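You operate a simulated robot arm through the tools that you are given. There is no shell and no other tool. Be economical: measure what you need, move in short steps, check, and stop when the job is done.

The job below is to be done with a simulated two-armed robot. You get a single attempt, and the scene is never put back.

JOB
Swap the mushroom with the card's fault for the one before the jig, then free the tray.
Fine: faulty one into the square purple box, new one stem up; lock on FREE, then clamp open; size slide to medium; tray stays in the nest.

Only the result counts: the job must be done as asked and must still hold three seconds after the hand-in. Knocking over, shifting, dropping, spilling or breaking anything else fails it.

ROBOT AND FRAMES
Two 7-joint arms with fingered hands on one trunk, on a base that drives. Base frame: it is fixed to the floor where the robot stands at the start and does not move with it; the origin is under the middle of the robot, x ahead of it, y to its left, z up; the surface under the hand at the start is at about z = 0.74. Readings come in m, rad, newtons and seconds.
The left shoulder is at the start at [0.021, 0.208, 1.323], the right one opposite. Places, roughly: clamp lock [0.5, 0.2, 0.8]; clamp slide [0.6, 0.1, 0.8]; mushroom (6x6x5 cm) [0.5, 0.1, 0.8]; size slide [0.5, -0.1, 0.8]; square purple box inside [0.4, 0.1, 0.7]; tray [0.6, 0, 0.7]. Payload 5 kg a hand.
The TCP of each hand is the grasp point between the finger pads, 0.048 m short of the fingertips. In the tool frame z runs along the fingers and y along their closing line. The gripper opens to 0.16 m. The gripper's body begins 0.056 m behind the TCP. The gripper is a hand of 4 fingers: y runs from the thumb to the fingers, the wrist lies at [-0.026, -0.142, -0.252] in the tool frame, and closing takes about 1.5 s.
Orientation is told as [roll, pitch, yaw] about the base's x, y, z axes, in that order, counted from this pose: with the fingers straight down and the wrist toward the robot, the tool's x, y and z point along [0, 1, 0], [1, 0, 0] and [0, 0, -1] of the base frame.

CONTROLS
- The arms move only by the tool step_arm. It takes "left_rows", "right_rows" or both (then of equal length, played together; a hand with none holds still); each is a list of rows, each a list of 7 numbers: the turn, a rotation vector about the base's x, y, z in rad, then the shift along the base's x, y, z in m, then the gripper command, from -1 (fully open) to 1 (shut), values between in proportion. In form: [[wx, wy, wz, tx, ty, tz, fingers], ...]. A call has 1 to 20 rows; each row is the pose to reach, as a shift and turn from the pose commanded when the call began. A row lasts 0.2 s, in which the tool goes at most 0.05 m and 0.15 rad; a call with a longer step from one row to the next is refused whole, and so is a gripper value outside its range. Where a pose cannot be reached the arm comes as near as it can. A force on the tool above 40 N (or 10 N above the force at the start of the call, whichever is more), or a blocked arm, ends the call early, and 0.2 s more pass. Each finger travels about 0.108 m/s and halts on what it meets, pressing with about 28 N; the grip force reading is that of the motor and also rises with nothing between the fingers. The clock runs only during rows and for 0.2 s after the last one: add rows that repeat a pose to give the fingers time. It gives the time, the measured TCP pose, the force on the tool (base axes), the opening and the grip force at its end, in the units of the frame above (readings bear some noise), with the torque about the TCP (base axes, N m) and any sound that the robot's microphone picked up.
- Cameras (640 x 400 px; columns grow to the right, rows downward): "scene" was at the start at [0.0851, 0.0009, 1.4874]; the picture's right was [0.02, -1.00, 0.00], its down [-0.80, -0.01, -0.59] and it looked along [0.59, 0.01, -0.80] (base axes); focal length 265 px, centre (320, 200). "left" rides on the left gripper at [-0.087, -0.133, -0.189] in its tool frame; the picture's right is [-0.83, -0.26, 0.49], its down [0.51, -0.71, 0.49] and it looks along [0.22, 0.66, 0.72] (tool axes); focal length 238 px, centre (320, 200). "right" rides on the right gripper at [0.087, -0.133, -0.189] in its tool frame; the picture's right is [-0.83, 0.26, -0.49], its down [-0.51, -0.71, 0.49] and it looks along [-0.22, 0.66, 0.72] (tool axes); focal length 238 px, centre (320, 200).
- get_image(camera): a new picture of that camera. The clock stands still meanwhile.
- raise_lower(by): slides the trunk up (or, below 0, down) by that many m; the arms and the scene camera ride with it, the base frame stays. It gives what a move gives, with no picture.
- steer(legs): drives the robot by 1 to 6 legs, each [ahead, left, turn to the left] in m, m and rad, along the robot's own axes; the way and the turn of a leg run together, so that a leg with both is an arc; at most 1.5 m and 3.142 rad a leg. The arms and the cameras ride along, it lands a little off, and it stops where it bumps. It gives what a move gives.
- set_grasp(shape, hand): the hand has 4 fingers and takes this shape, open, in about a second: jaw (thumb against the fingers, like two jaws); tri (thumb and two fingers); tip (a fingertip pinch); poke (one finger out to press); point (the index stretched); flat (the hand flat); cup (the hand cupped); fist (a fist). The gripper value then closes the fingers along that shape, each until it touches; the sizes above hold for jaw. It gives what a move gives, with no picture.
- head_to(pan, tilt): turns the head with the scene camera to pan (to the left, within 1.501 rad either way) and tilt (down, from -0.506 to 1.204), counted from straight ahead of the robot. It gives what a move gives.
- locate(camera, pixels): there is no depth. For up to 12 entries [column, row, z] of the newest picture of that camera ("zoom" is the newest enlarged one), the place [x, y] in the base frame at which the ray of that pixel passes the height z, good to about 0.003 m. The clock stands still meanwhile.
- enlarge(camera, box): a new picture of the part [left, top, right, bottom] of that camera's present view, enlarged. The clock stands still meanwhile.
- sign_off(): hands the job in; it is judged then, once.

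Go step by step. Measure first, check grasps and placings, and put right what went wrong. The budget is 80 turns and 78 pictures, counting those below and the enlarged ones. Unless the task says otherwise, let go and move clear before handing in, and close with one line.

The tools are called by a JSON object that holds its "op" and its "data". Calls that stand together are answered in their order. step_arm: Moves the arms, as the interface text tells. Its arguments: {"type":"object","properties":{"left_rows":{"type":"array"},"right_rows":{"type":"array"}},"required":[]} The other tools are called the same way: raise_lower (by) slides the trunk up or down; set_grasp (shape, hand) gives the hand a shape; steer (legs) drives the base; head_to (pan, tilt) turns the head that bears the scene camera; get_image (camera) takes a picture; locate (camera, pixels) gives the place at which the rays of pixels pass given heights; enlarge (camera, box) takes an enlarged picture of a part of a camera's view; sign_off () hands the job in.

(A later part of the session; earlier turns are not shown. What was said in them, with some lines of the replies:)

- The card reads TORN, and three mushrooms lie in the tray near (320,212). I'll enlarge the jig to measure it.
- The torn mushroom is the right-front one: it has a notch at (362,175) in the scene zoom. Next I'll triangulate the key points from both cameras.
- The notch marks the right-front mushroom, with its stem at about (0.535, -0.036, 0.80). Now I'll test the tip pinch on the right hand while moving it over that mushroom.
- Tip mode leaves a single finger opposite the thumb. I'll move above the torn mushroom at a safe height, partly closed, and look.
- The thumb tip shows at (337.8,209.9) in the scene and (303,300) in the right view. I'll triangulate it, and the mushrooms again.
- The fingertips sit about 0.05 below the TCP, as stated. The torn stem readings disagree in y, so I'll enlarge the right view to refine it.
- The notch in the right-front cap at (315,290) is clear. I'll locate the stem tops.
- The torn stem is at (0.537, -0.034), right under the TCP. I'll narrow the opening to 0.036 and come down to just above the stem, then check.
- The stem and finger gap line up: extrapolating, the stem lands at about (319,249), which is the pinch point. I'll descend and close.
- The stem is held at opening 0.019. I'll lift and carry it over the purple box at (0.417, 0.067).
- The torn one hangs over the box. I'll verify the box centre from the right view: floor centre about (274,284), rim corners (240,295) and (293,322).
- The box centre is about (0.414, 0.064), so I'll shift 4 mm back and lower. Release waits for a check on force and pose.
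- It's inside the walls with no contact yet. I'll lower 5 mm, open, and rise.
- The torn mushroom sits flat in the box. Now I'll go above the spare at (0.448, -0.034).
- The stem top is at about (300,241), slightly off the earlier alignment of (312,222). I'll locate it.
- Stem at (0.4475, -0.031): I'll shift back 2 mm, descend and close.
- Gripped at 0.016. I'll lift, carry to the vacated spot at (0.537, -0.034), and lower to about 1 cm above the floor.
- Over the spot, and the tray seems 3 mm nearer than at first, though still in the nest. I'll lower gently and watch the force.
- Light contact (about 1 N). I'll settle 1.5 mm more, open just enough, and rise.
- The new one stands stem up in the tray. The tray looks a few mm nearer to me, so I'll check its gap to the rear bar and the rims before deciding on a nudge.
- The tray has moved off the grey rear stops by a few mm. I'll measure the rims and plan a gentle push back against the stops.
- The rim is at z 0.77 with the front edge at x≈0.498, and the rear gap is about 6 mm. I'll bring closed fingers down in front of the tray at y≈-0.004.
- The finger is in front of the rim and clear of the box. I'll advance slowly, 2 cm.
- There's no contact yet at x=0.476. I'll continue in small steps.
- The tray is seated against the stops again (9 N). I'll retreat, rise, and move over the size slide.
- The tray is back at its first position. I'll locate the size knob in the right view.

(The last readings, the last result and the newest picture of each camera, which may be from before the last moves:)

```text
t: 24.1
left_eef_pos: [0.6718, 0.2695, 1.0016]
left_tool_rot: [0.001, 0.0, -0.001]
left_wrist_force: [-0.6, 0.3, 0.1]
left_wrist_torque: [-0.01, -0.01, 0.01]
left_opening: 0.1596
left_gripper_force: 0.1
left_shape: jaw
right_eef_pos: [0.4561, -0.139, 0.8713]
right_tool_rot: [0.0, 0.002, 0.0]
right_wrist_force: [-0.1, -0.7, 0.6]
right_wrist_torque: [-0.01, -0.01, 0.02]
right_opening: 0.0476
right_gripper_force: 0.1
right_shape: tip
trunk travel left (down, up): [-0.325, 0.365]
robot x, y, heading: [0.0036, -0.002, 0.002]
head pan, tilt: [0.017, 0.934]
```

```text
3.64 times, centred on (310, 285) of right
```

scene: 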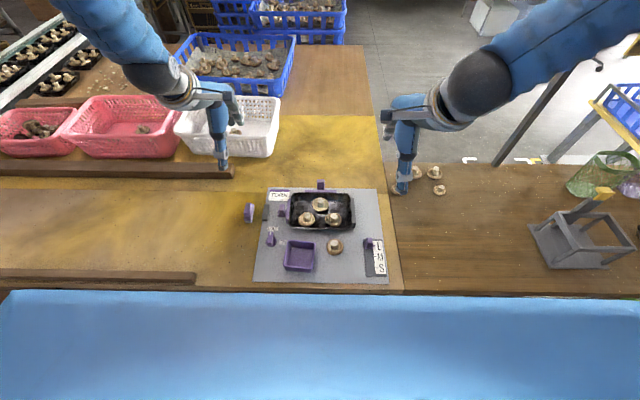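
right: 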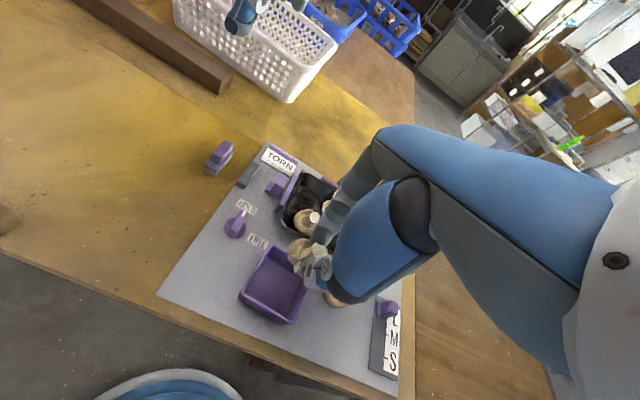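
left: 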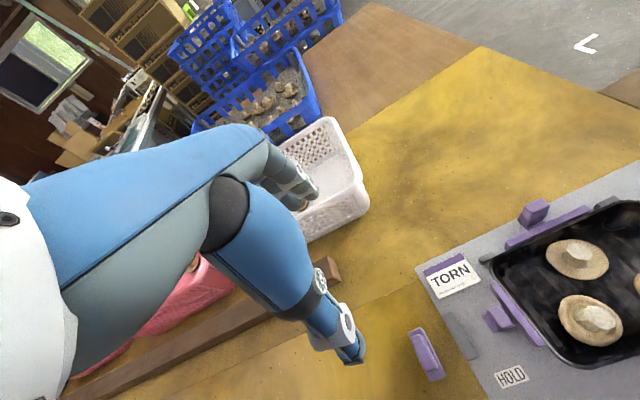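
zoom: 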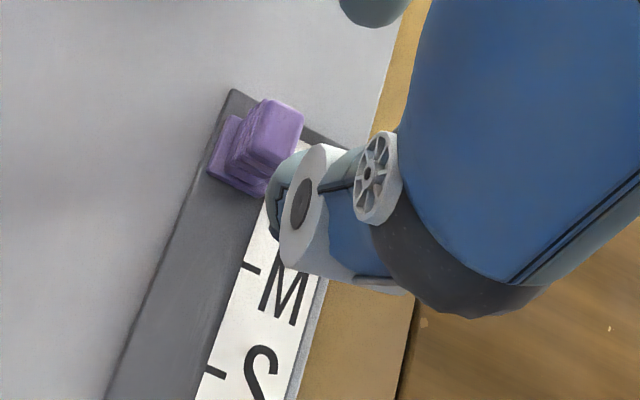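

{"op": "locate", "data": {"camera": "zoom", "pixels": [[275, 128, 0.785], [275, 128, 0.775], [248, 266, 0.752], [210, 370, 0.752], [232, 92, 0.752], [207, 165, 0.752], [262, 105, 0.78], [297, 115, 0.78], [238, 160, 0.78]]}}

{"op": "locate", "data": {"camera": "scene", "pixels": [[374.5, 256.7, 0.752], [375.5, 267.8, 0.752], [365, 239, 0.752], [367, 285, 0.752], [364.5, 242, 0.78]]}}

```text
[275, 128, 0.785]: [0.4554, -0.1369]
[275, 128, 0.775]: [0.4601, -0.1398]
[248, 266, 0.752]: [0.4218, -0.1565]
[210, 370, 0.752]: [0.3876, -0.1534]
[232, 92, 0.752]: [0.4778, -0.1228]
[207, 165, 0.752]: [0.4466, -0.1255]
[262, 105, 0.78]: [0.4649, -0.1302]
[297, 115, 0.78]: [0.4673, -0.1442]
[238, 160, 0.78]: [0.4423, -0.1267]
```

```text
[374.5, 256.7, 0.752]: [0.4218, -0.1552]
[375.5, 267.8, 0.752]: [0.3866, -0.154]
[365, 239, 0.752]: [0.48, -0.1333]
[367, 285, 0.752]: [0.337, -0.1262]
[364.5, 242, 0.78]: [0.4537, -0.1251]
```

The knob is at x≈0.457 and the M tick is at x=0.4218 (spacing 0.035). I'll descend around the knob and close.

{"op": "step_arm", "data": {"right_rows": [[0, 0, 0, 0, 0.001, -0.02, 0.4], [0, 0, 0, 0, 0.001, -0.04, 0.4], [0, 0, 0, 0, 0.001, -0.053, 0.4], [0, 0, 0, 0, 0.001, -0.053, 0.6], [0, 0, 0, 0, 0.001, -0.053, 0.8], [0, 0, 0, 0, 0.001, -0.053, 1], [0, 0, 0, 0, 0.001, -0.053, 1]]}}

{"op": "enlarge", "data": {"camera": "right", "box": [240, 210, 380, 340]}}

{"op": "enlarge", "data": {"camera": "scene", "box": [330, 215, 410, 285]}}

```text
t: 25.7
left_eef_pos: [0.6701, 0.2691, 1.0018]
left_tool_rot: [0.001, -0.001, 0.001]
left_wrist_force: [0.5, 0.3, 0.1]
left_wrist_torque: [0.01, 0.03, 0.02]
left_opening: 0.1596
left_gripper_force: 0.1
left_shape: jaw
right_eef_pos: [0.4561, -0.1385, 0.8184]
right_tool_rot: [0.002, 0.0, 0.001]
right_wrist_force: [0.0, 0.0, -1.5]
right_wrist_torque: [-0.02, -0.03, -0.09]
right_opening: 0.0156
right_gripper_force: 28.0
right_shape: tip
trunk travel left (down, up): [-0.325, 0.365]
robot x, y, heading: [-0.0037, 0.0049, -0.002]
head pan, tilt: [0.017, 0.934]
```

```text
3.08 times, centred on (310, 275) of right
```

zoom: 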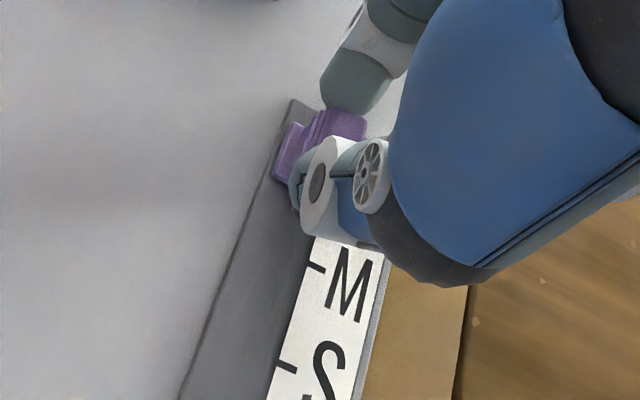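

```text
5.71 times, centred on (370, 250) of scene
```

zoom: 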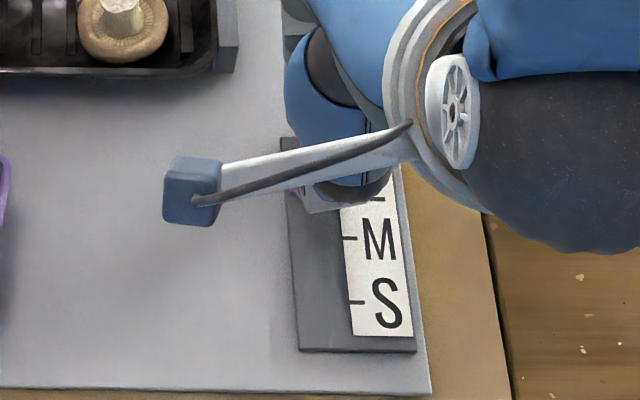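

Gripped (opening 0.016). I'll slide 35 mm toward M.

{"op": "step_arm", "data": {"right_rows": [[0, 0, 0, -0.008, 0, 0, 1], [0, 0, 0, -0.016, 0.001, 0, 1], [0, 0, 0, -0.024, 0.001, 0, 1], [0, 0, 0, -0.03, 0.002, 0, 1], [0, 0, 0, -0.035, 0.002, 0, 1], [0, 0, 0, -0.035, 0.002, 0, 1]]}}

{"op": "enlarge", "data": {"camera": "right", "box": [240, 210, 380, 340]}}

```text
t: 27.1
left_eef_pos: [0.6715, 0.2684, 1.0024]
left_tool_rot: [-0.001, 0.001, -0.001]
left_wrist_force: [0.3, -0.4, 0.8]
left_wrist_torque: [0.0, -0.02, -0.01]
left_opening: 0.1596
left_gripper_force: 0.2
left_shape: jaw
right_eef_pos: [0.4213, -0.1375, 0.8192]
right_tool_rot: [0.0, -0.001, 0.0]
right_wrist_force: [0.2, -9.5, 1.8]
right_wrist_torque: [-0.3, -0.04, -0.18]
right_opening: 0.0159
right_gripper_force: 28.2
right_shape: tip
trunk travel left (down, up): [-0.325, 0.365]
robot x, y, heading: [-0.002, 0.0017, 0.002]
head pan, tilt: [0.017, 0.934]
```

```text
3.08 times, centred on (310, 275) of right
```

zoom: 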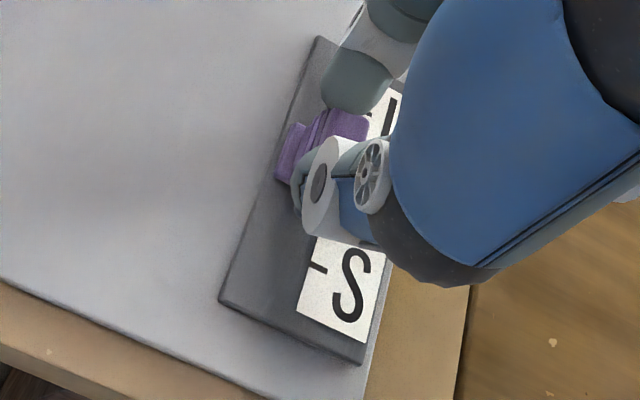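

The slide followed. I'll relax the sideways load, release symmetrically, rise, and check the pointer against M.

{"op": "step_arm", "data": {"right_rows": [[0, 0, 0, 0, -0.002, 0, 1], [0, 0, 0, 0, -0.002, 0, 0.8], [0, 0, 0, 0, -0.002, 0, 0.5], [0, 0, 0, 0, -0.002, 0, 0.4], [0, 0, 0, 0, -0.002, 0, 0.4], [0, 0, 0, 0, -0.002, 0.03, 0.4], [0, 0, 0, 0, -0.002, 0.08, 0.4], [0, 0, 0, 0, -0.05, 0.12, 0.4], [0, 0, 0, 0, -0.1, 0.14, 0.4], [0, 0, 0, 0, -0.14, 0.16, 0.4]]}}

{"op": "enlarge", "data": {"camera": "scene", "box": [330, 215, 410, 285]}}

```text
refused: row 8 steps farther than a row can; nothing moved
```

```text
5.71 times, centred on (370, 250) of scene
```

zoom: 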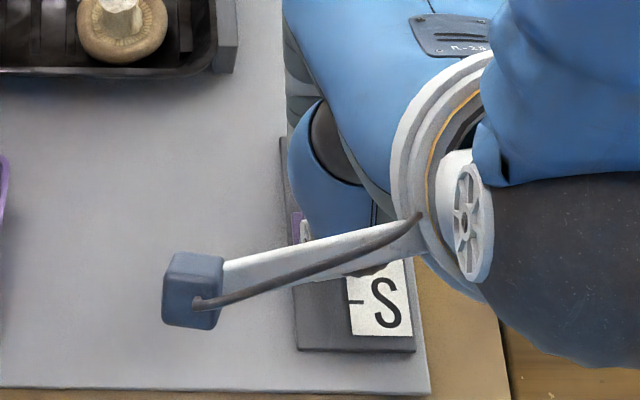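

A step was too long, so nothing moved. I'll resend it with shorter steps.

{"op": "step_arm", "data": {"right_rows": [[0, 0, 0, 0, -0.002, 0, 1], [0, 0, 0, 0, -0.002, 0, 0.8], [0, 0, 0, 0, -0.002, 0, 0.5], [0, 0, 0, 0, -0.002, 0, 0.4], [0, 0, 0, 0, -0.002, 0, 0.4], [0, 0, 0, 0, -0.002, 0.03, 0.4], [0, 0, 0, 0, -0.002, 0.075, 0.4], [0, 0, 0, 0, -0.03, 0.11, 0.4], [0, 0, 0, 0, -0.07, 0.13, 0.4], [0, 0, 0, 0, -0.11, 0.14, 0.4], [0, 0, 0, 0, -0.15, 0.15, 0.4]]}}

{"op": "enlarge", "data": {"camera": "scene", "box": [330, 215, 410, 285]}}

```text
t: 29.5
left_eef_pos: [0.6692, 0.2682, 1.0037]
left_tool_rot: [0.0, 0.0, -0.001]
left_wrist_force: [-0.2, -1.0, 1.0]
left_wrist_torque: [0.17, -0.06, 0.02]
left_opening: 0.1594
left_gripper_force: 0.0
left_shape: jaw
right_eef_pos: [0.4734, -0.2934, 0.9542]
right_tool_rot: [0.002, 0.006, 0.002]
right_wrist_force: [-0.6, -1.9, -0.3]
right_wrist_torque: [0.2, -0.08, 0.0]
right_opening: 0.0472
right_gripper_force: 0.1
right_shape: tip
right hand out of reach, approached as far as the arm can: row 8, 9, 10, 11
trunk travel left (down, up): [-0.325, 0.365]
robot x, y, heading: [-0.0038, -0.0013, -0.001]
head pan, tilt: [0.017, 0.934]
```

```text
5.71 times, centred on (370, 250) of scene
```

zoom: 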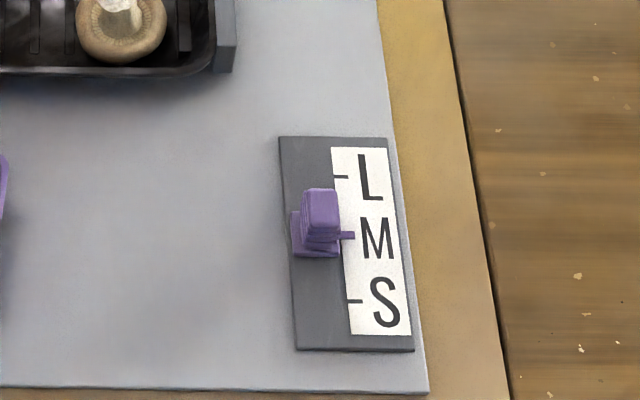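

The pointer at (347,236) sits on the M tick. Now the lock: I'll shape the left hand to tip, then bring it over the knob at (0.463, 0.160), yawed +90° so it pinches across the lever.

{"op": "set_grasp", "data": {"hand": "left", "shape": "tip"}}

{"op": "step_arm", "data": {"left_rows": [[0, 0, 0.1428, -0.0188, -0.01, -0.0066, -0.8], [0, 0, 0.2856, -0.0376, -0.02, -0.0132, -0.6], [0, 0, 0.4284, -0.0564, -0.03, -0.02, -0.4], [0, 0, 0.5712, -0.0752, -0.04, -0.0265, -0.2], [0, 0, 0.714, -0.094, -0.05, -0.033, 0], [0, 0, 0.8568, -0.1129, -0.06, -0.04, 0.2], [0, 0, 0.9996, -0.1317, -0.07, -0.0465, 0.4], [0, 0, 1.1424, -0.1505, -0.08, -0.053, 0.4], [0, 0, 1.2852, -0.1694, -0.09, -0.06, 0.4], [0, 0, 1.428, -0.1882, -0.1, -0.066, 0.4], [0, 0, 1.5708, -0.207, -0.11, -0.073, 0.4], [0, 0, 1.5708, -0.207, -0.11, -0.073, 0.4]]}}

{"op": "get_image", "data": {"camera": "left"}}

{"op": "get_image", "data": {"camera": "scene"}}

```text
t: 30.4
left_eef_pos: [0.6702, 0.2696, 1.0016]
left_tool_rot: [0.0, -0.001, -0.001]
left_wrist_force: [0.0, -0.1, 0.1]
left_wrist_torque: [0.03, -0.04, 0.01]
left_opening: 0.16
left_gripper_force: 0.1
left_shape: tip
right_eef_pos: [0.4738, -0.2922, 0.9547]
right_tool_rot: [0.0, 0.005, 0.001]
right_wrist_force: [0.9, -0.8, 0.8]
right_wrist_torque: [0.03, -0.04, 0.0]
right_opening: 0.0472
right_gripper_force: 0.1
right_shape: tip
trunk travel left (down, up): [-0.325, 0.365]
robot x, y, heading: [0.0014, 0.0042, -0.001]
head pan, tilt: [0.017, 0.934]
```

```text
t: 33.0
left_eef_pos: [0.4635, 0.1595, 0.929]
left_tool_rot: [0.001, -0.002, 1.573]
left_wrist_force: [1.2, 0.8, 0.3]
left_wrist_torque: [0.02, 0.03, 0.01]
left_opening: 0.0486
left_gripper_force: 0.0
left_shape: tip
right_eef_pos: [0.4738, -0.2911, 0.9549]
right_tool_rot: [0.001, 0.004, 0.001]
right_wrist_force: [-0.6, 0.1, 0.2]
right_wrist_torque: [0.05, 0.02, -0.03]
right_opening: 0.0476
right_gripper_force: 0.0
right_shape: tip
trunk travel left (down, up): [-0.325, 0.365]
robot x, y, heading: [0.0018, 0.0021, 0.0]
head pan, tilt: [0.017, 0.934]
```

```text
37 pictures are left
```

left: 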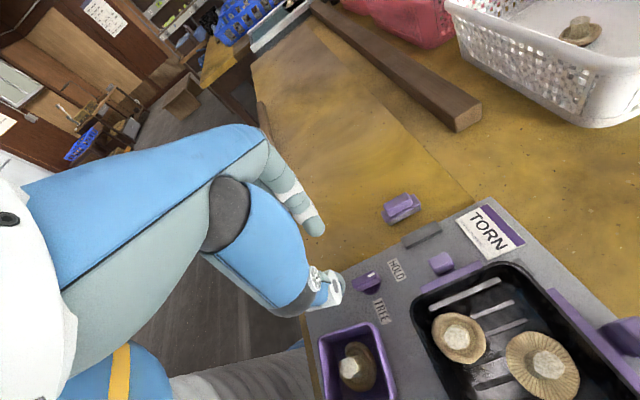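

```text
36 pictures are left
```

scene: 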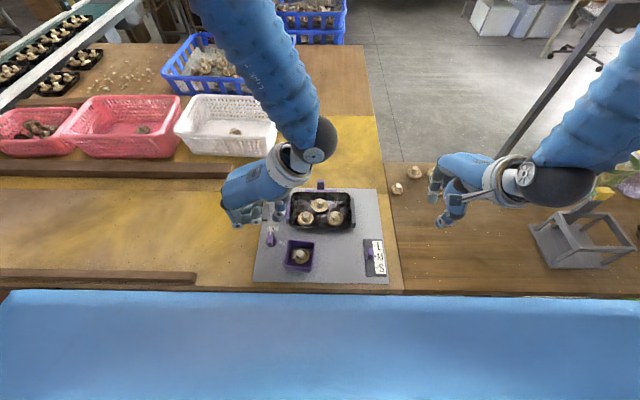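

The lock knob is visible at (365,283) in the left view. I'll enlarge to align.

{"op": "enlarge", "data": {"camera": "left", "box": [280, 210, 440, 330]}}

```text
3.33 times, centred on (360, 270) of left
```

zoom: 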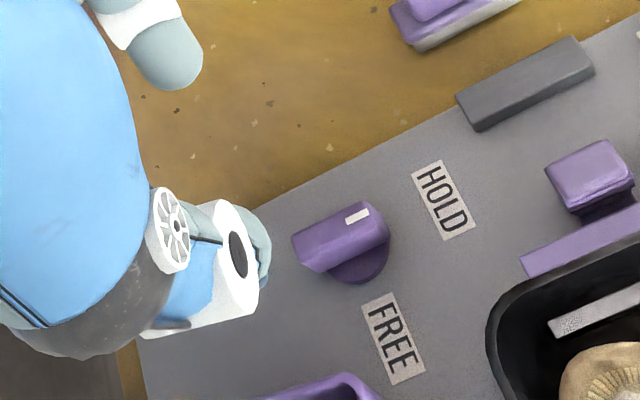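

I'll locate the knob parts and the labels.

{"op": "locate", "data": {"camera": "zoom", "pixels": [[443, 199, 0.745], [393, 340, 0.745], [357, 262, 0.755], [375, 211, 0.782], [300, 243, 0.782], [325, 240, 0.782], [357, 215, 0.782], [385, 240, 0.775], [525, 85, 0.75], [590, 170, 0.785], [255, 265, 0.88]]}}

{"op": "enlarge", "data": {"camera": "scene", "box": [230, 180, 340, 260]}}

```text
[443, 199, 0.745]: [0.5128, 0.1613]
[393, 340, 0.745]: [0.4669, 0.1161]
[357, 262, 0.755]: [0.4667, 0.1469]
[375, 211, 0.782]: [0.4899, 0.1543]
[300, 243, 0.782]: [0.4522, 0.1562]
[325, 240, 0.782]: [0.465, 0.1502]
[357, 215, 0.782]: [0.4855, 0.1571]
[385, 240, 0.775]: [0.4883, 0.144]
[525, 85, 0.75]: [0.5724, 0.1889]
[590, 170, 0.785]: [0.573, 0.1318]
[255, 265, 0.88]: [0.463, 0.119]
```

```text
5.00 times, centred on (285, 220) of scene
```

zoom: 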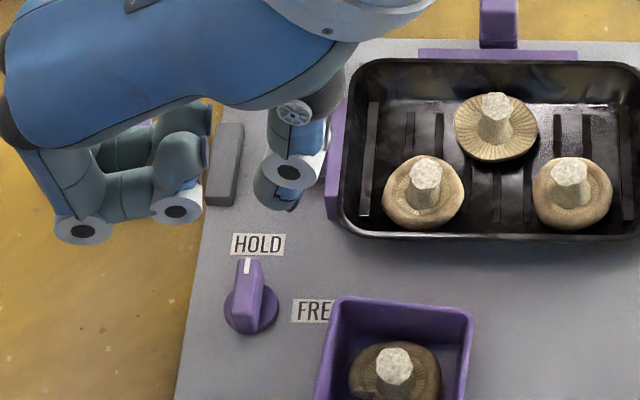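

HOLD lies in the +x direction from the pivot and FREE in the -y direction, so the lever turns 90° clockwise about (0.467, 0.160). I'll check how far the spare fingers stick out before turning near the clamp.

{"op": "locate", "data": {"camera": "scene", "pixels": [[256.6, 221.6, 0.89], [237.4, 226, 0.89], [237.4, 226, 0.93], [279, 221, 0.885], [256.6, 221.6, 0.93], [270.3, 237, 0.78]]}}

{"op": "step_arm", "data": {"left_rows": [[0, 0, 0, 0.003, 0.0005, -0.03, 0.4], [0, 0, 0, 0.003, 0.0005, -0.06, 0.4], [0, 0, 0, 0.003, 0.0005, -0.08, 0.4], [0, 0, 0, 0.003, 0.0005, -0.08, 0.4]]}}

{"op": "get_image", "data": {"camera": "scene"}}

{"op": "enlarge", "data": {"camera": "left", "box": [240, 160, 400, 300]}}

```text
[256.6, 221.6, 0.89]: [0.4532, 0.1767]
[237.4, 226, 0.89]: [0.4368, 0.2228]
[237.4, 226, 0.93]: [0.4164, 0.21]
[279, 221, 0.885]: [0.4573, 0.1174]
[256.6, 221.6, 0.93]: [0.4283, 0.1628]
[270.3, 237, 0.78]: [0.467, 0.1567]
```

```text
t: 34.0
left_eef_pos: [0.4654, 0.1617, 0.8481]
left_tool_rot: [0.0, -0.001, 1.572]
left_wrist_force: [0.7, 0.0, 0.8]
left_wrist_torque: [0.01, -0.02, -0.03]
left_opening: 0.0489
left_gripper_force: 0.0
left_shape: tip
right_eef_pos: [0.4749, -0.2909, 0.9549]
right_tool_rot: [0.0, 0.003, 0.0]
right_wrist_force: [0.6, -0.7, -0.5]
right_wrist_torque: [0.02, -0.01, 0.02]
right_opening: 0.0477
right_gripper_force: 0.1
right_shape: tip
trunk travel left (down, up): [-0.325, 0.365]
robot x, y, heading: [-0.0024, -0.0017, -0.004]
head pan, tilt: [0.017, 0.934]
```

```text
33 pictures are left
```

scene: 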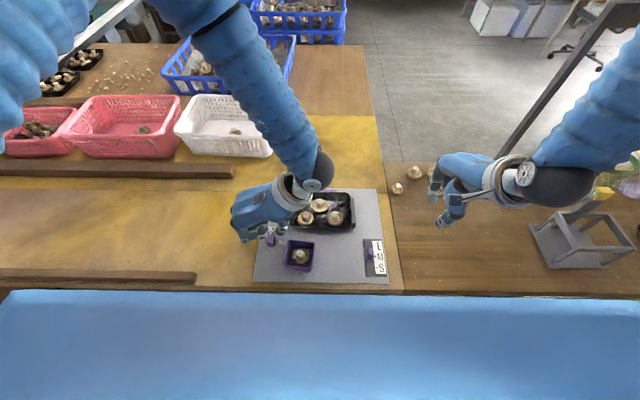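

```text
2.86 times, centred on (320, 230) of left
```

zoom: 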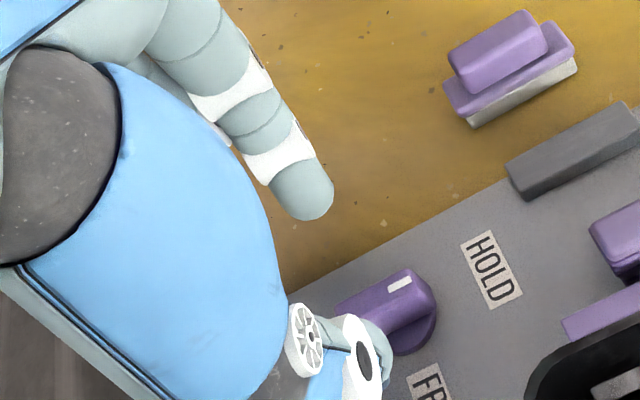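

The lever lies between the fingers, and the spare finger has about 1 cm of margin for the turn. I'll descend and pinch the lever.

{"op": "step_arm", "data": {"left_rows": [[0, 0, 0, 0, -0.001, -0.018, 0.4], [0, 0, 0, 0, -0.001, -0.033, 0.4], [0, 0, 0, 0, -0.001, -0.033, 0.6], [0, 0, 0, 0, -0.001, -0.033, 0.8], [0, 0, 0, 0, -0.001, -0.033, 1], [0, 0, 0, 0, -0.001, -0.033, 1]]}}

{"op": "enlarge", "data": {"camera": "left", "box": [240, 160, 400, 300]}}

{"op": "enlarge", "data": {"camera": "scene", "box": [220, 180, 320, 270]}}

```text
t: 35.4
left_eef_pos: [0.4689, 0.1614, 0.8151]
left_tool_rot: [0.002, -0.001, 1.573]
left_wrist_force: [-0.6, 0.0, -0.1]
left_wrist_torque: [-0.02, -0.05, 0.0]
left_opening: 0.0067
left_gripper_force: 28.4
left_shape: tip
right_eef_pos: [0.4748, -0.2919, 0.9545]
right_tool_rot: [-0.001, 0.003, 0.002]
right_wrist_force: [-0.4, -0.2, 0.2]
right_wrist_torque: [0.04, 0.03, 0.02]
right_opening: 0.0476
right_gripper_force: 0.1
right_shape: tip
trunk travel left (down, up): [-0.325, 0.365]
robot x, y, heading: [-0.0012, -0.0044, 0.004]
head pan, tilt: [0.017, 0.934]
```

```text
2.86 times, centred on (320, 230) of left
```

zoom: 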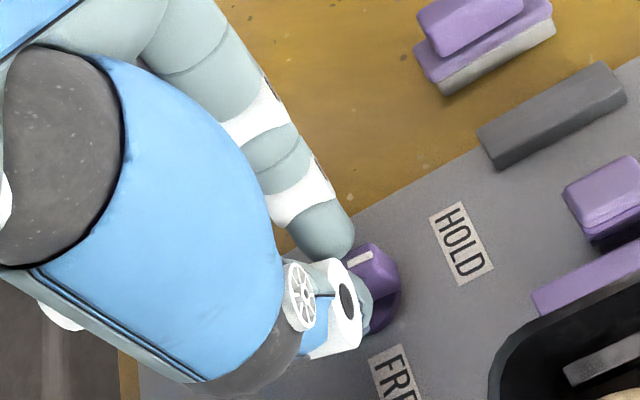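

```text
4.44 times, centred on (270, 225) of scene
```

zoom: 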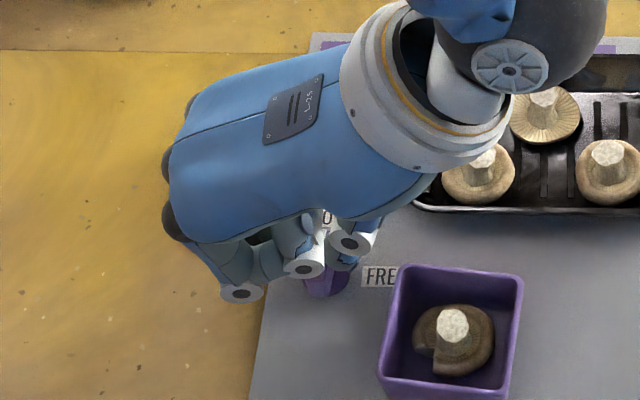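

The lever is pinched (opening 0.007, non-zero). I'll turn the first part clockwise and check that it follows.

{"op": "step_arm", "data": {"left_rows": [[0, 0, -0.12, 0, 0, 0, 1], [0, 0, -0.24, 0, 0, 0, 1], [0, 0, -0.36, 0, 0, 0, 1], [0, 0, -0.48, 0, 0, 0, 1], [0, 0, -0.6, 0, 0, 0, 1], [0, 0, -0.7, 0, 0, 0, 1]]}}

{"op": "enlarge", "data": {"camera": "left", "box": [240, 160, 400, 300]}}

```text
t: 36.8
left_eef_pos: [0.4665, 0.1595, 0.8167]
left_tool_rot: [0.0, -0.003, 0.868]
left_wrist_force: [8.1, -0.9, 5.6]
left_wrist_torque: [-0.05, -0.32, 0.01]
left_opening: 0.0067
left_gripper_force: 28.0
left_shape: tip
right_eef_pos: [0.4743, -0.292, 0.9548]
right_tool_rot: [0.0, 0.005, -0.001]
right_wrist_force: [-0.3, -0.7, -0.1]
right_wrist_torque: [-0.02, -0.03, -0.03]
right_opening: 0.0476
right_gripper_force: 0.1
right_shape: tip
trunk travel left (down, up): [-0.325, 0.365]
robot x, y, heading: [-0.0009, 0.0027, 0.002]
head pan, tilt: [0.017, 0.934]
```

```text
2.86 times, centred on (320, 230) of left
```

zoom: 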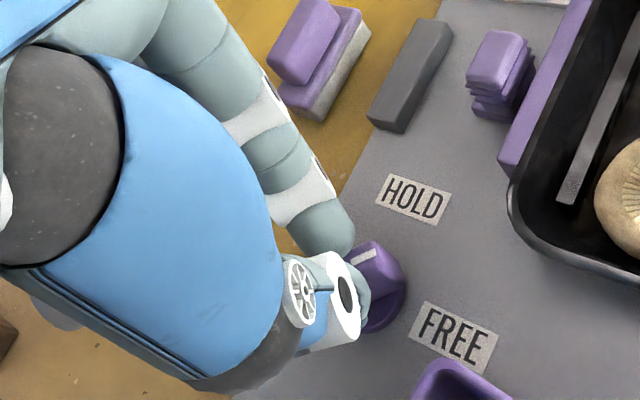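

It follows: the lever points between HOLD and FREE. I'll continue the remaining 0.87 rad with a 1 mm +x relief.

{"op": "step_arm", "data": {"left_rows": [[0, 0, -0.12, 0.0012, 0, 0, 1], [0, 0, -0.24, 0.0012, 0, 0, 1], [0, 0, -0.36, 0.0012, 0, 0, 1], [0, 0, -0.48, 0.0012, 0, 0, 1], [0, 0, -0.6, 0.0012, 0, 0, 1], [0, 0, -0.7, 0.0012, 0, 0, 1], [0, 0, -0.8, 0.0012, 0, 0, 1], [0, 0, -0.868, 0.0012, 0, 0, 1], [0, 0, -0.868, 0.0012, 0, 0, 1]]}}

{"op": "enlarge", "data": {"camera": "left", "box": [240, 160, 400, 300]}}

```text
t: 38.8
left_eef_pos: [0.4672, 0.1589, 0.8179]
left_tool_rot: [-0.001, 0.0, 0.002]
left_wrist_force: [0.3, -0.9, 16.0]
left_wrist_torque: [-0.07, 0.02, 0.15]
left_opening: 0.0065
left_gripper_force: 27.9
left_shape: tip
right_eef_pos: [0.4739, -0.2925, 0.9537]
right_tool_rot: [0.0, 0.003, -0.001]
right_wrist_force: [0.0, -0.5, 0.5]
right_wrist_torque: [-0.03, 0.0, -0.04]
right_opening: 0.0475
right_gripper_force: 0.0
right_shape: tip
trunk travel left (down, up): [-0.325, 0.365]
robot x, y, heading: [0.0001, 0.001, -0.002]
head pan, tilt: [0.017, 0.934]
```

```text
2.86 times, centred on (320, 230) of left
```

zoom: 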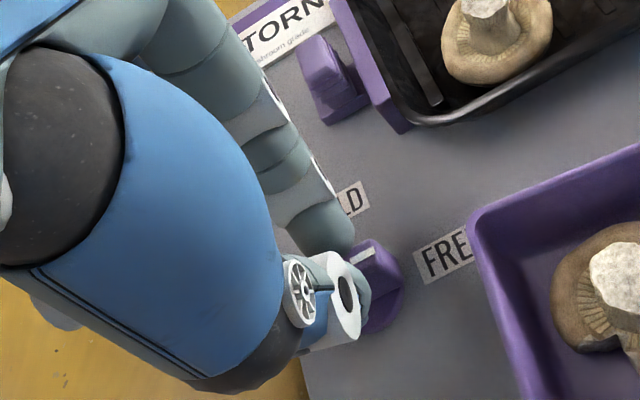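

The lever now points at FREE. I'll relieve the vertical load, open and rise, then check.

{"op": "step_arm", "data": {"left_rows": [[0, 0, 0, 0, 0, 0.001, 1], [0, 0, 0, 0, 0, 0.001, 0.8], [0, 0, 0, 0, 0, 0.001, 0.6], [0, 0, 0, 0, 0, 0.001, 0.5], [0, 0, 0, 0, 0, 0.001, 0.5], [0, 0, 0, 0, 0, 0.03, 0.5], [0, 0, 0, 0, 0, 0.07, 0.5], [0, 0, 0, 0, 0, 0.11, 0.5]]}}

{"op": "enlarge", "data": {"camera": "left", "box": [270, 150, 470, 310]}}

{"op": "enlarge", "data": {"camera": "scene", "box": [230, 180, 350, 270]}}

```text
t: 40.6
left_eef_pos: [0.4681, 0.1577, 0.9292]
left_tool_rot: [0.0, 0.001, 0.004]
left_wrist_force: [-1.3, -0.4, 0.5]
left_wrist_torque: [0.01, -0.11, 0.04]
left_opening: 0.0393
left_gripper_force: 0.0
left_shape: tip
right_eef_pos: [0.4735, -0.2928, 0.9543]
right_tool_rot: [0.0, 0.003, 0.0]
right_wrist_force: [-1.3, 0.6, -0.5]
right_wrist_torque: [0.01, -0.06, 0.0]
right_opening: 0.0474
right_gripper_force: 0.1
right_shape: tip
trunk travel left (down, up): [-0.325, 0.365]
robot x, y, heading: [0.0025, 0.0005, -0.0]
head pan, tilt: [0.017, 0.934]
```

```text
2.50 times, centred on (370, 230) of left
```

zoom: 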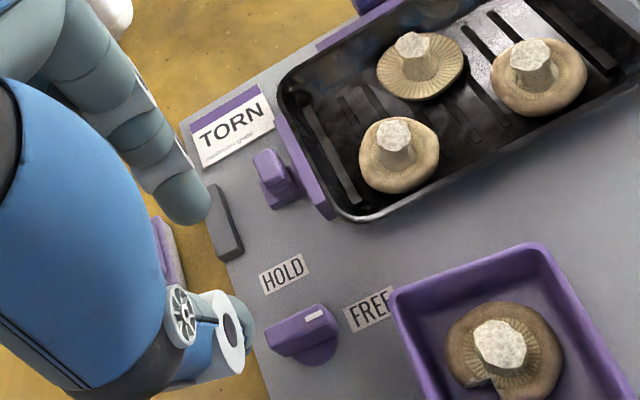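

```text
4.44 times, centred on (290, 225) of scene
```

zoom: 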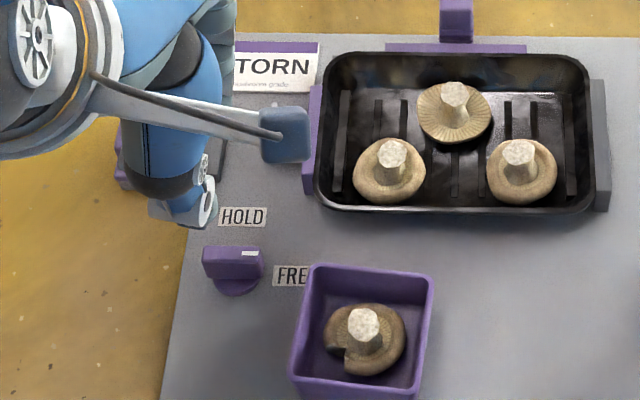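

The lock is on FREE. Next is the clamp: I'll move the left hand over its knob at (0.573, 0.134) with a small yaw of -0.2, so the spare fingers stay off the loose purple part at the left. Then I'll look.

{"op": "step_arm", "data": {"left_rows": [[0, 0, -0.06, 0.03, -0.008, 0, 0.4], [0, 0, -0.12, 0.06, -0.015, 0, 0.4], [0, 0, -0.2, 0.09, -0.02, 0, 0.4], [0, 0, -0.2, 0.105, -0.024, -0.03, 0.4], [0, 0, -0.2, 0.105, -0.024, -0.06, 0.4], [0, 0, -0.2, 0.105, -0.024, -0.06, 0.4]]}}

{"op": "enlarge", "data": {"camera": "left", "box": [240, 150, 420, 310]}}

{"op": "enlarge", "data": {"camera": "scene", "box": [220, 160, 340, 250]}}

```text
t: 42.0
left_eef_pos: [0.5721, 0.137, 0.8651]
left_tool_rot: [0.001, 0.0, -0.198]
left_wrist_force: [-0.7, -0.1, -0.1]
left_wrist_torque: [0.07, -0.04, 0.0]
left_opening: 0.0479
left_gripper_force: 0.1
left_shape: tip
right_eef_pos: [0.4747, -0.2914, 0.9538]
right_tool_rot: [0.0, 0.004, 0.0]
right_wrist_force: [-0.5, -0.9, -0.3]
right_wrist_torque: [0.03, -0.01, 0.02]
right_opening: 0.0475
right_gripper_force: 0.1
right_shape: tip
trunk travel left (down, up): [-0.325, 0.365]
robot x, y, heading: [-0.0018, -0.0014, -0.004]
head pan, tilt: [0.017, 0.934]
```

```text
2.50 times, centred on (330, 230) of left
```

zoom: 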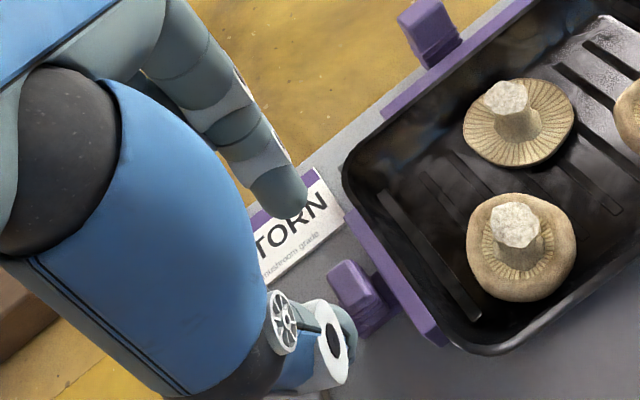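

```text
4.44 times, centred on (280, 205) of scene
```

zoom: 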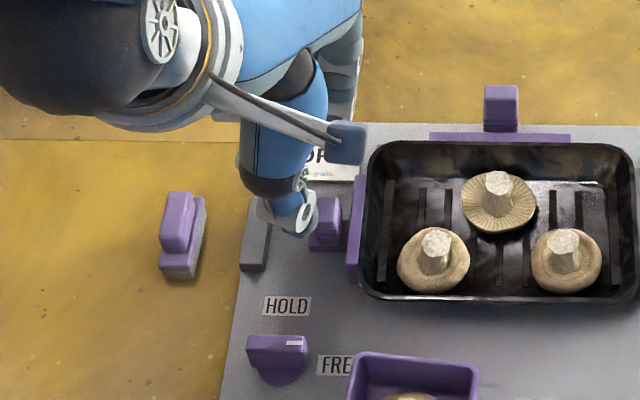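

The clamp knob is at (357,283) in the left zoom. I'll locate it, the end block and the loose purple part.

{"op": "locate", "data": {"camera": "scene", "pixels": [[281.6, 206, 0.785], [281.8, 207.5, 0.782], [264, 221.5, 0.75], [269.6, 215, 0.75], [266.5, 207, 0.755], [250, 199, 0.78], [253, 214, 0.78], [274.5, 209.5, 0.82]]}}

{"op": "enlarge", "data": {"camera": "left", "box": [290, 220, 410, 310]}}

```text
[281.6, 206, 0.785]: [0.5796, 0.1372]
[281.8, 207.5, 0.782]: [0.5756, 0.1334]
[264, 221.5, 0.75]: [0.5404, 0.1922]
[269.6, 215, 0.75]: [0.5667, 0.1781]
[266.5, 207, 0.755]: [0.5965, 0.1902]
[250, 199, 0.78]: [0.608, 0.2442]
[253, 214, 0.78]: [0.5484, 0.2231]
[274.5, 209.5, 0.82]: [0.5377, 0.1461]
```

```text
4.44 times, centred on (350, 265) of left
```

zoom: 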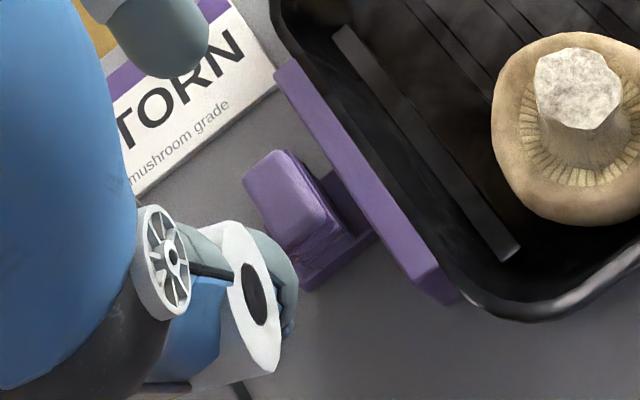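

{"op": "locate", "data": {"camera": "zoom", "pixels": [[280, 190, 0.783], [280, 190, 0.775], [250, 175, 0.78], [318, 215, 0.78], [262, 158, 0.78], [285, 240, 0.78]]}}

```text
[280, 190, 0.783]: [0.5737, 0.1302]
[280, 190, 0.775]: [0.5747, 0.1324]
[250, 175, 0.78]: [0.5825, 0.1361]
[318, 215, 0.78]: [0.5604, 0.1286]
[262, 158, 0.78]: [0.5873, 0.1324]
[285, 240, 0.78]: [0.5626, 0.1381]
```

The knob centre is about (0.574, 0.132), so I'll shift +2/-4 mm, descend and pinch.

{"op": "step_arm", "data": {"left_rows": [[0, 0, 0, 0.002, -0.004, 0, 0.4], [0, 0, 0, 0.002, -0.004, -0.025, 0.4], [0, 0, 0, 0.002, -0.004, -0.047, 0.4], [0, 0, 0, 0.002, -0.004, -0.047, 0.6], [0, 0, 0, 0.002, -0.004, -0.047, 0.8], [0, 0, 0, 0.002, -0.004, -0.047, 1], [0, 0, 0, 0.002, -0.004, -0.047, 1]]}}

{"op": "enlarge", "data": {"camera": "left", "box": [240, 180, 400, 310]}}

{"op": "enlarge", "data": {"camera": "scene", "box": [220, 160, 340, 250]}}

```text
t: 43.6
left_eef_pos: [0.5737, 0.1331, 0.8181]
left_tool_rot: [0.0, 0.001, -0.198]
left_wrist_force: [-1.9, 2.0, -1.9]
left_wrist_torque: [0.11, 0.05, 0.23]
left_opening: 0.0221
left_gripper_force: 28.2
left_shape: tip
right_eef_pos: [0.474, -0.2922, 0.9554]
right_tool_rot: [0.001, 0.003, 0.001]
right_wrist_force: [0.3, 0.3, 0.8]
right_wrist_torque: [0.01, 0.01, -0.01]
right_opening: 0.0474
right_gripper_force: 0.1
right_shape: tip
trunk travel left (down, up): [-0.325, 0.365]
robot x, y, heading: [0.0036, 0.0013, 0.002]
head pan, tilt: [0.017, 0.934]
```

```text
3.08 times, centred on (320, 245) of left
```

zoom: 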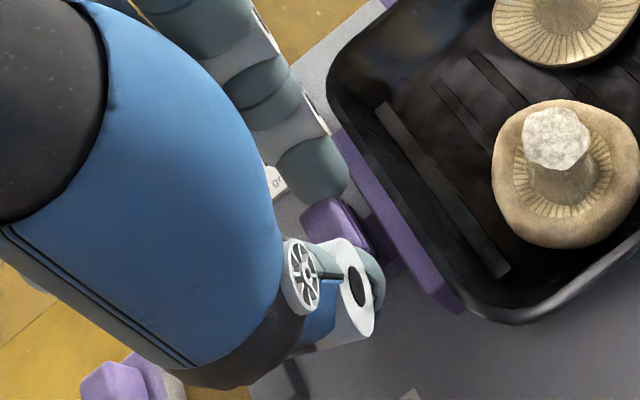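

```text
4.44 times, centred on (280, 205) of scene
```

zoom: 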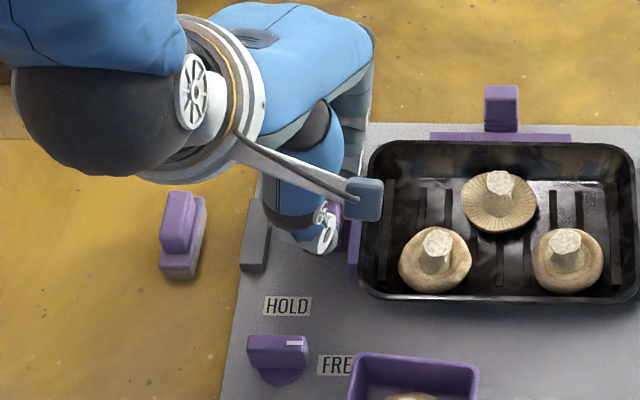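

The clamp knob is pinched. I'll slide it left (+y) toward the end block in small steps.

{"op": "step_arm", "data": {"left_rows": [[0, 0, 0, 0, 0.007, 0, 1], [0, 0, 0, 0, 0.014, 0, 1], [0, 0, 0, 0, 0.02, 0, 1], [0, 0, 0, 0, 0.025, 0, 1], [0, 0, 0, 0, 0.025, 0, 1]]}}

{"op": "enlarge", "data": {"camera": "scene", "box": [220, 160, 340, 250]}}

{"op": "enlarge", "data": {"camera": "left", "box": [240, 180, 400, 310]}}

```text
t: 44.8
left_eef_pos: [0.5742, 0.158, 0.8188]
left_tool_rot: [-0.002, 0.001, -0.197]
left_wrist_force: [-5.1, -0.9, -12.2]
left_wrist_torque: [0.01, 0.2, 0.15]
left_opening: 0.022
left_gripper_force: 28.4
left_shape: tip
right_eef_pos: [0.4759, -0.2907, 0.9547]
right_tool_rot: [-0.001, 0.003, 0.001]
right_wrist_force: [0.0, 0.6, 0.1]
right_wrist_torque: [0.01, 0.05, 0.01]
right_opening: 0.0473
right_gripper_force: 0.1
right_shape: tip
trunk travel left (down, up): [-0.325, 0.365]
robot x, y, heading: [0.0024, -0.0025, 0.001]
head pan, tilt: [0.017, 0.934]
```

```text
4.44 times, centred on (280, 205) of scene
```

zoom: 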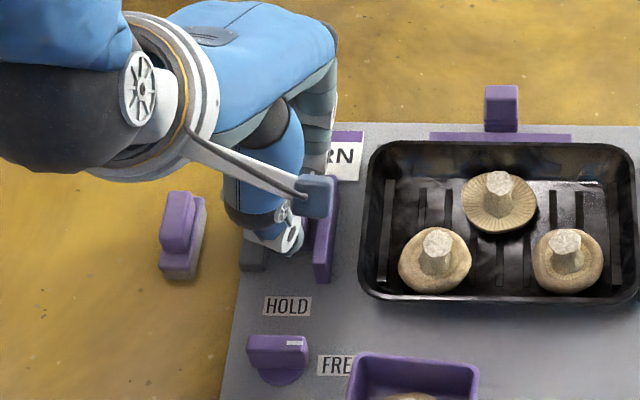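

```text
3.08 times, centred on (320, 245) of left
```

zoom: 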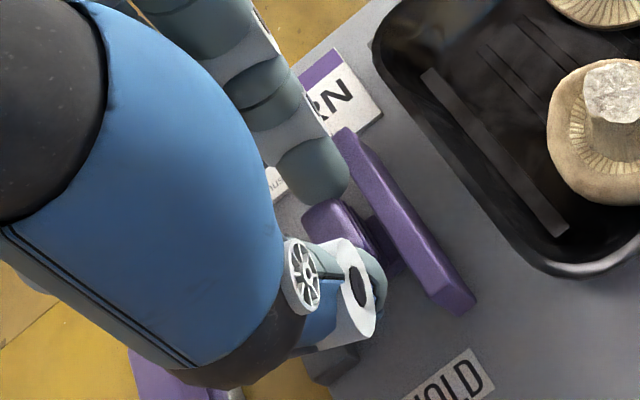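

The clamp is opening (bar now about 2.5 cm from the tray). I'll continue to its end stop gently.

{"op": "step_arm", "data": {"left_rows": [[0, 0, 0, 0, 0.004, 0, 1], [0, 0, 0, 0, 0.008, 0, 1], [0, 0, 0, 0, 0.011, 0, 1], [0, 0, 0, 0, 0.014, 0, 1], [0, 0, 0, 0, 0.016, 0, 1]]}}

{"op": "enlarge", "data": {"camera": "left", "box": [240, 180, 400, 310]}}

{"op": "enlarge", "data": {"camera": "scene", "box": [220, 160, 340, 250]}}

```text
t: 46.0
left_eef_pos: [0.5736, 0.1697, 0.8205]
left_tool_rot: [-0.001, -0.001, -0.199]
left_wrist_force: [-3.5, -26.8, -8.2]
left_wrist_torque: [-0.91, 0.04, 0.04]
left_opening: 0.0217
left_gripper_force: 28.3
left_shape: tip
right_eef_pos: [0.4743, -0.2939, 0.9543]
right_tool_rot: [0.002, 0.003, -0.002]
right_wrist_force: [0.3, -1.0, -0.2]
right_wrist_torque: [-0.03, 0.0, 0.0]
right_opening: 0.0478
right_gripper_force: 0.1
right_shape: tip
trunk travel left (down, up): [-0.325, 0.365]
robot x, y, heading: [-0.0001, -0.0004, -0.0]
head pan, tilt: [0.017, 0.934]
```

```text
3.08 times, centred on (320, 245) of left
```

zoom: 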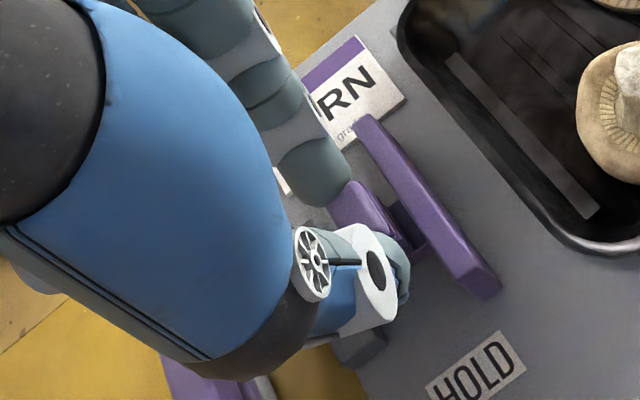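

```text
4.44 times, centred on (280, 205) of scene
```

zoom: 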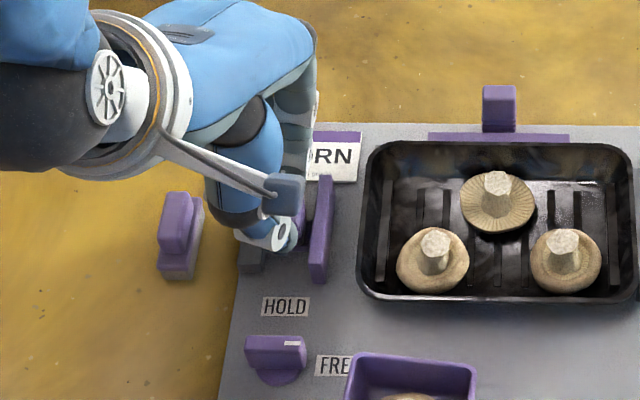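

End stop reached (27 N) at y≈0.170. I'll relax, release, and rise clear.

{"op": "step_arm", "data": {"left_rows": [[0, 0, 0, 0, -0.004, 0, 1], [0, 0, 0, 0, -0.004, 0, 0.8], [0, 0, 0, 0, -0.004, 0, 0.6], [0, 0, 0, 0, -0.004, 0, 0.4], [0, 0, 0, 0, -0.004, 0, 0.4], [0, 0, 0, 0, -0.004, 0.03, 0.4], [0, 0, 0, 0, -0.004, 0.07, 0.4], [0, 0, 0, 0, -0.004, 0.11, 0.4], [0, 0, 0, 0.01, 0.03, 0.14, 0.4], [0, 0, 0, 0.02, 0.06, 0.16, 0.4], [0, 0, 0, 0.03, 0.1, 0.17, 0.4], [0, 0, 0, 0.04, 0.14, 0.17, 0.4]]}}

{"op": "enlarge", "data": {"camera": "scene", "box": [230, 170, 400, 290]}}

{"op": "get_image", "data": {"camera": "scene"}}

```text
t: 48.6
left_eef_pos: [0.613, 0.3132, 0.9884]
left_tool_rot: [-0.002, 0.0, -0.198]
left_wrist_force: [0.1, 1.0, -1.2]
left_wrist_torque: [-0.08, -0.01, -0.01]
left_opening: 0.0474
left_gripper_force: 0.0
left_shape: tip
right_eef_pos: [0.4755, -0.2903, 0.9554]
right_tool_rot: [-0.001, 0.004, 0.002]
right_wrist_force: [-0.7, -0.3, -0.5]
right_wrist_torque: [-0.05, 0.01, -0.04]
right_opening: 0.0476
right_gripper_force: 0.0
right_shape: tip
trunk travel left (down, up): [-0.325, 0.365]
robot x, y, heading: [-0.0016, -0.0006, 0.001]
head pan, tilt: [0.017, 0.934]
```

```text
3.33 times, centred on (315, 230) of scene
```

zoom: 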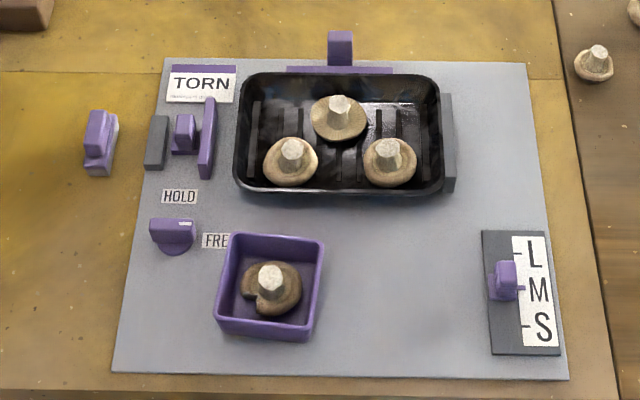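

```text
15 pictures are left
```

scene: 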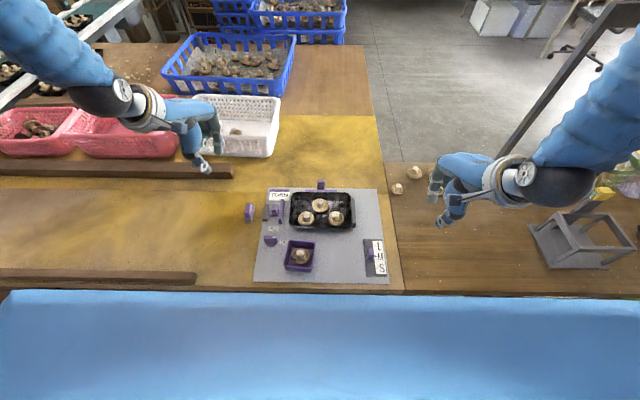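

The picture shows the clamp open against its block, the lever on FREE, the slide on M, the torn mushroom in the box, and three sound ones in the seated tray. Both hands are clear, so I'm handing in.

{"op": "sign_off", "data": {}}

```text
The job is handed in.
```

The job is handed in: the torn mushroom is in the purple box, the new one stands stem up in the tray, the lock is on FREE, the clamp is open, and the size slide is on M. The tray shifted about 6 mm toward the robot during the swap; I pushed it back against its stops, and it is in the nest.
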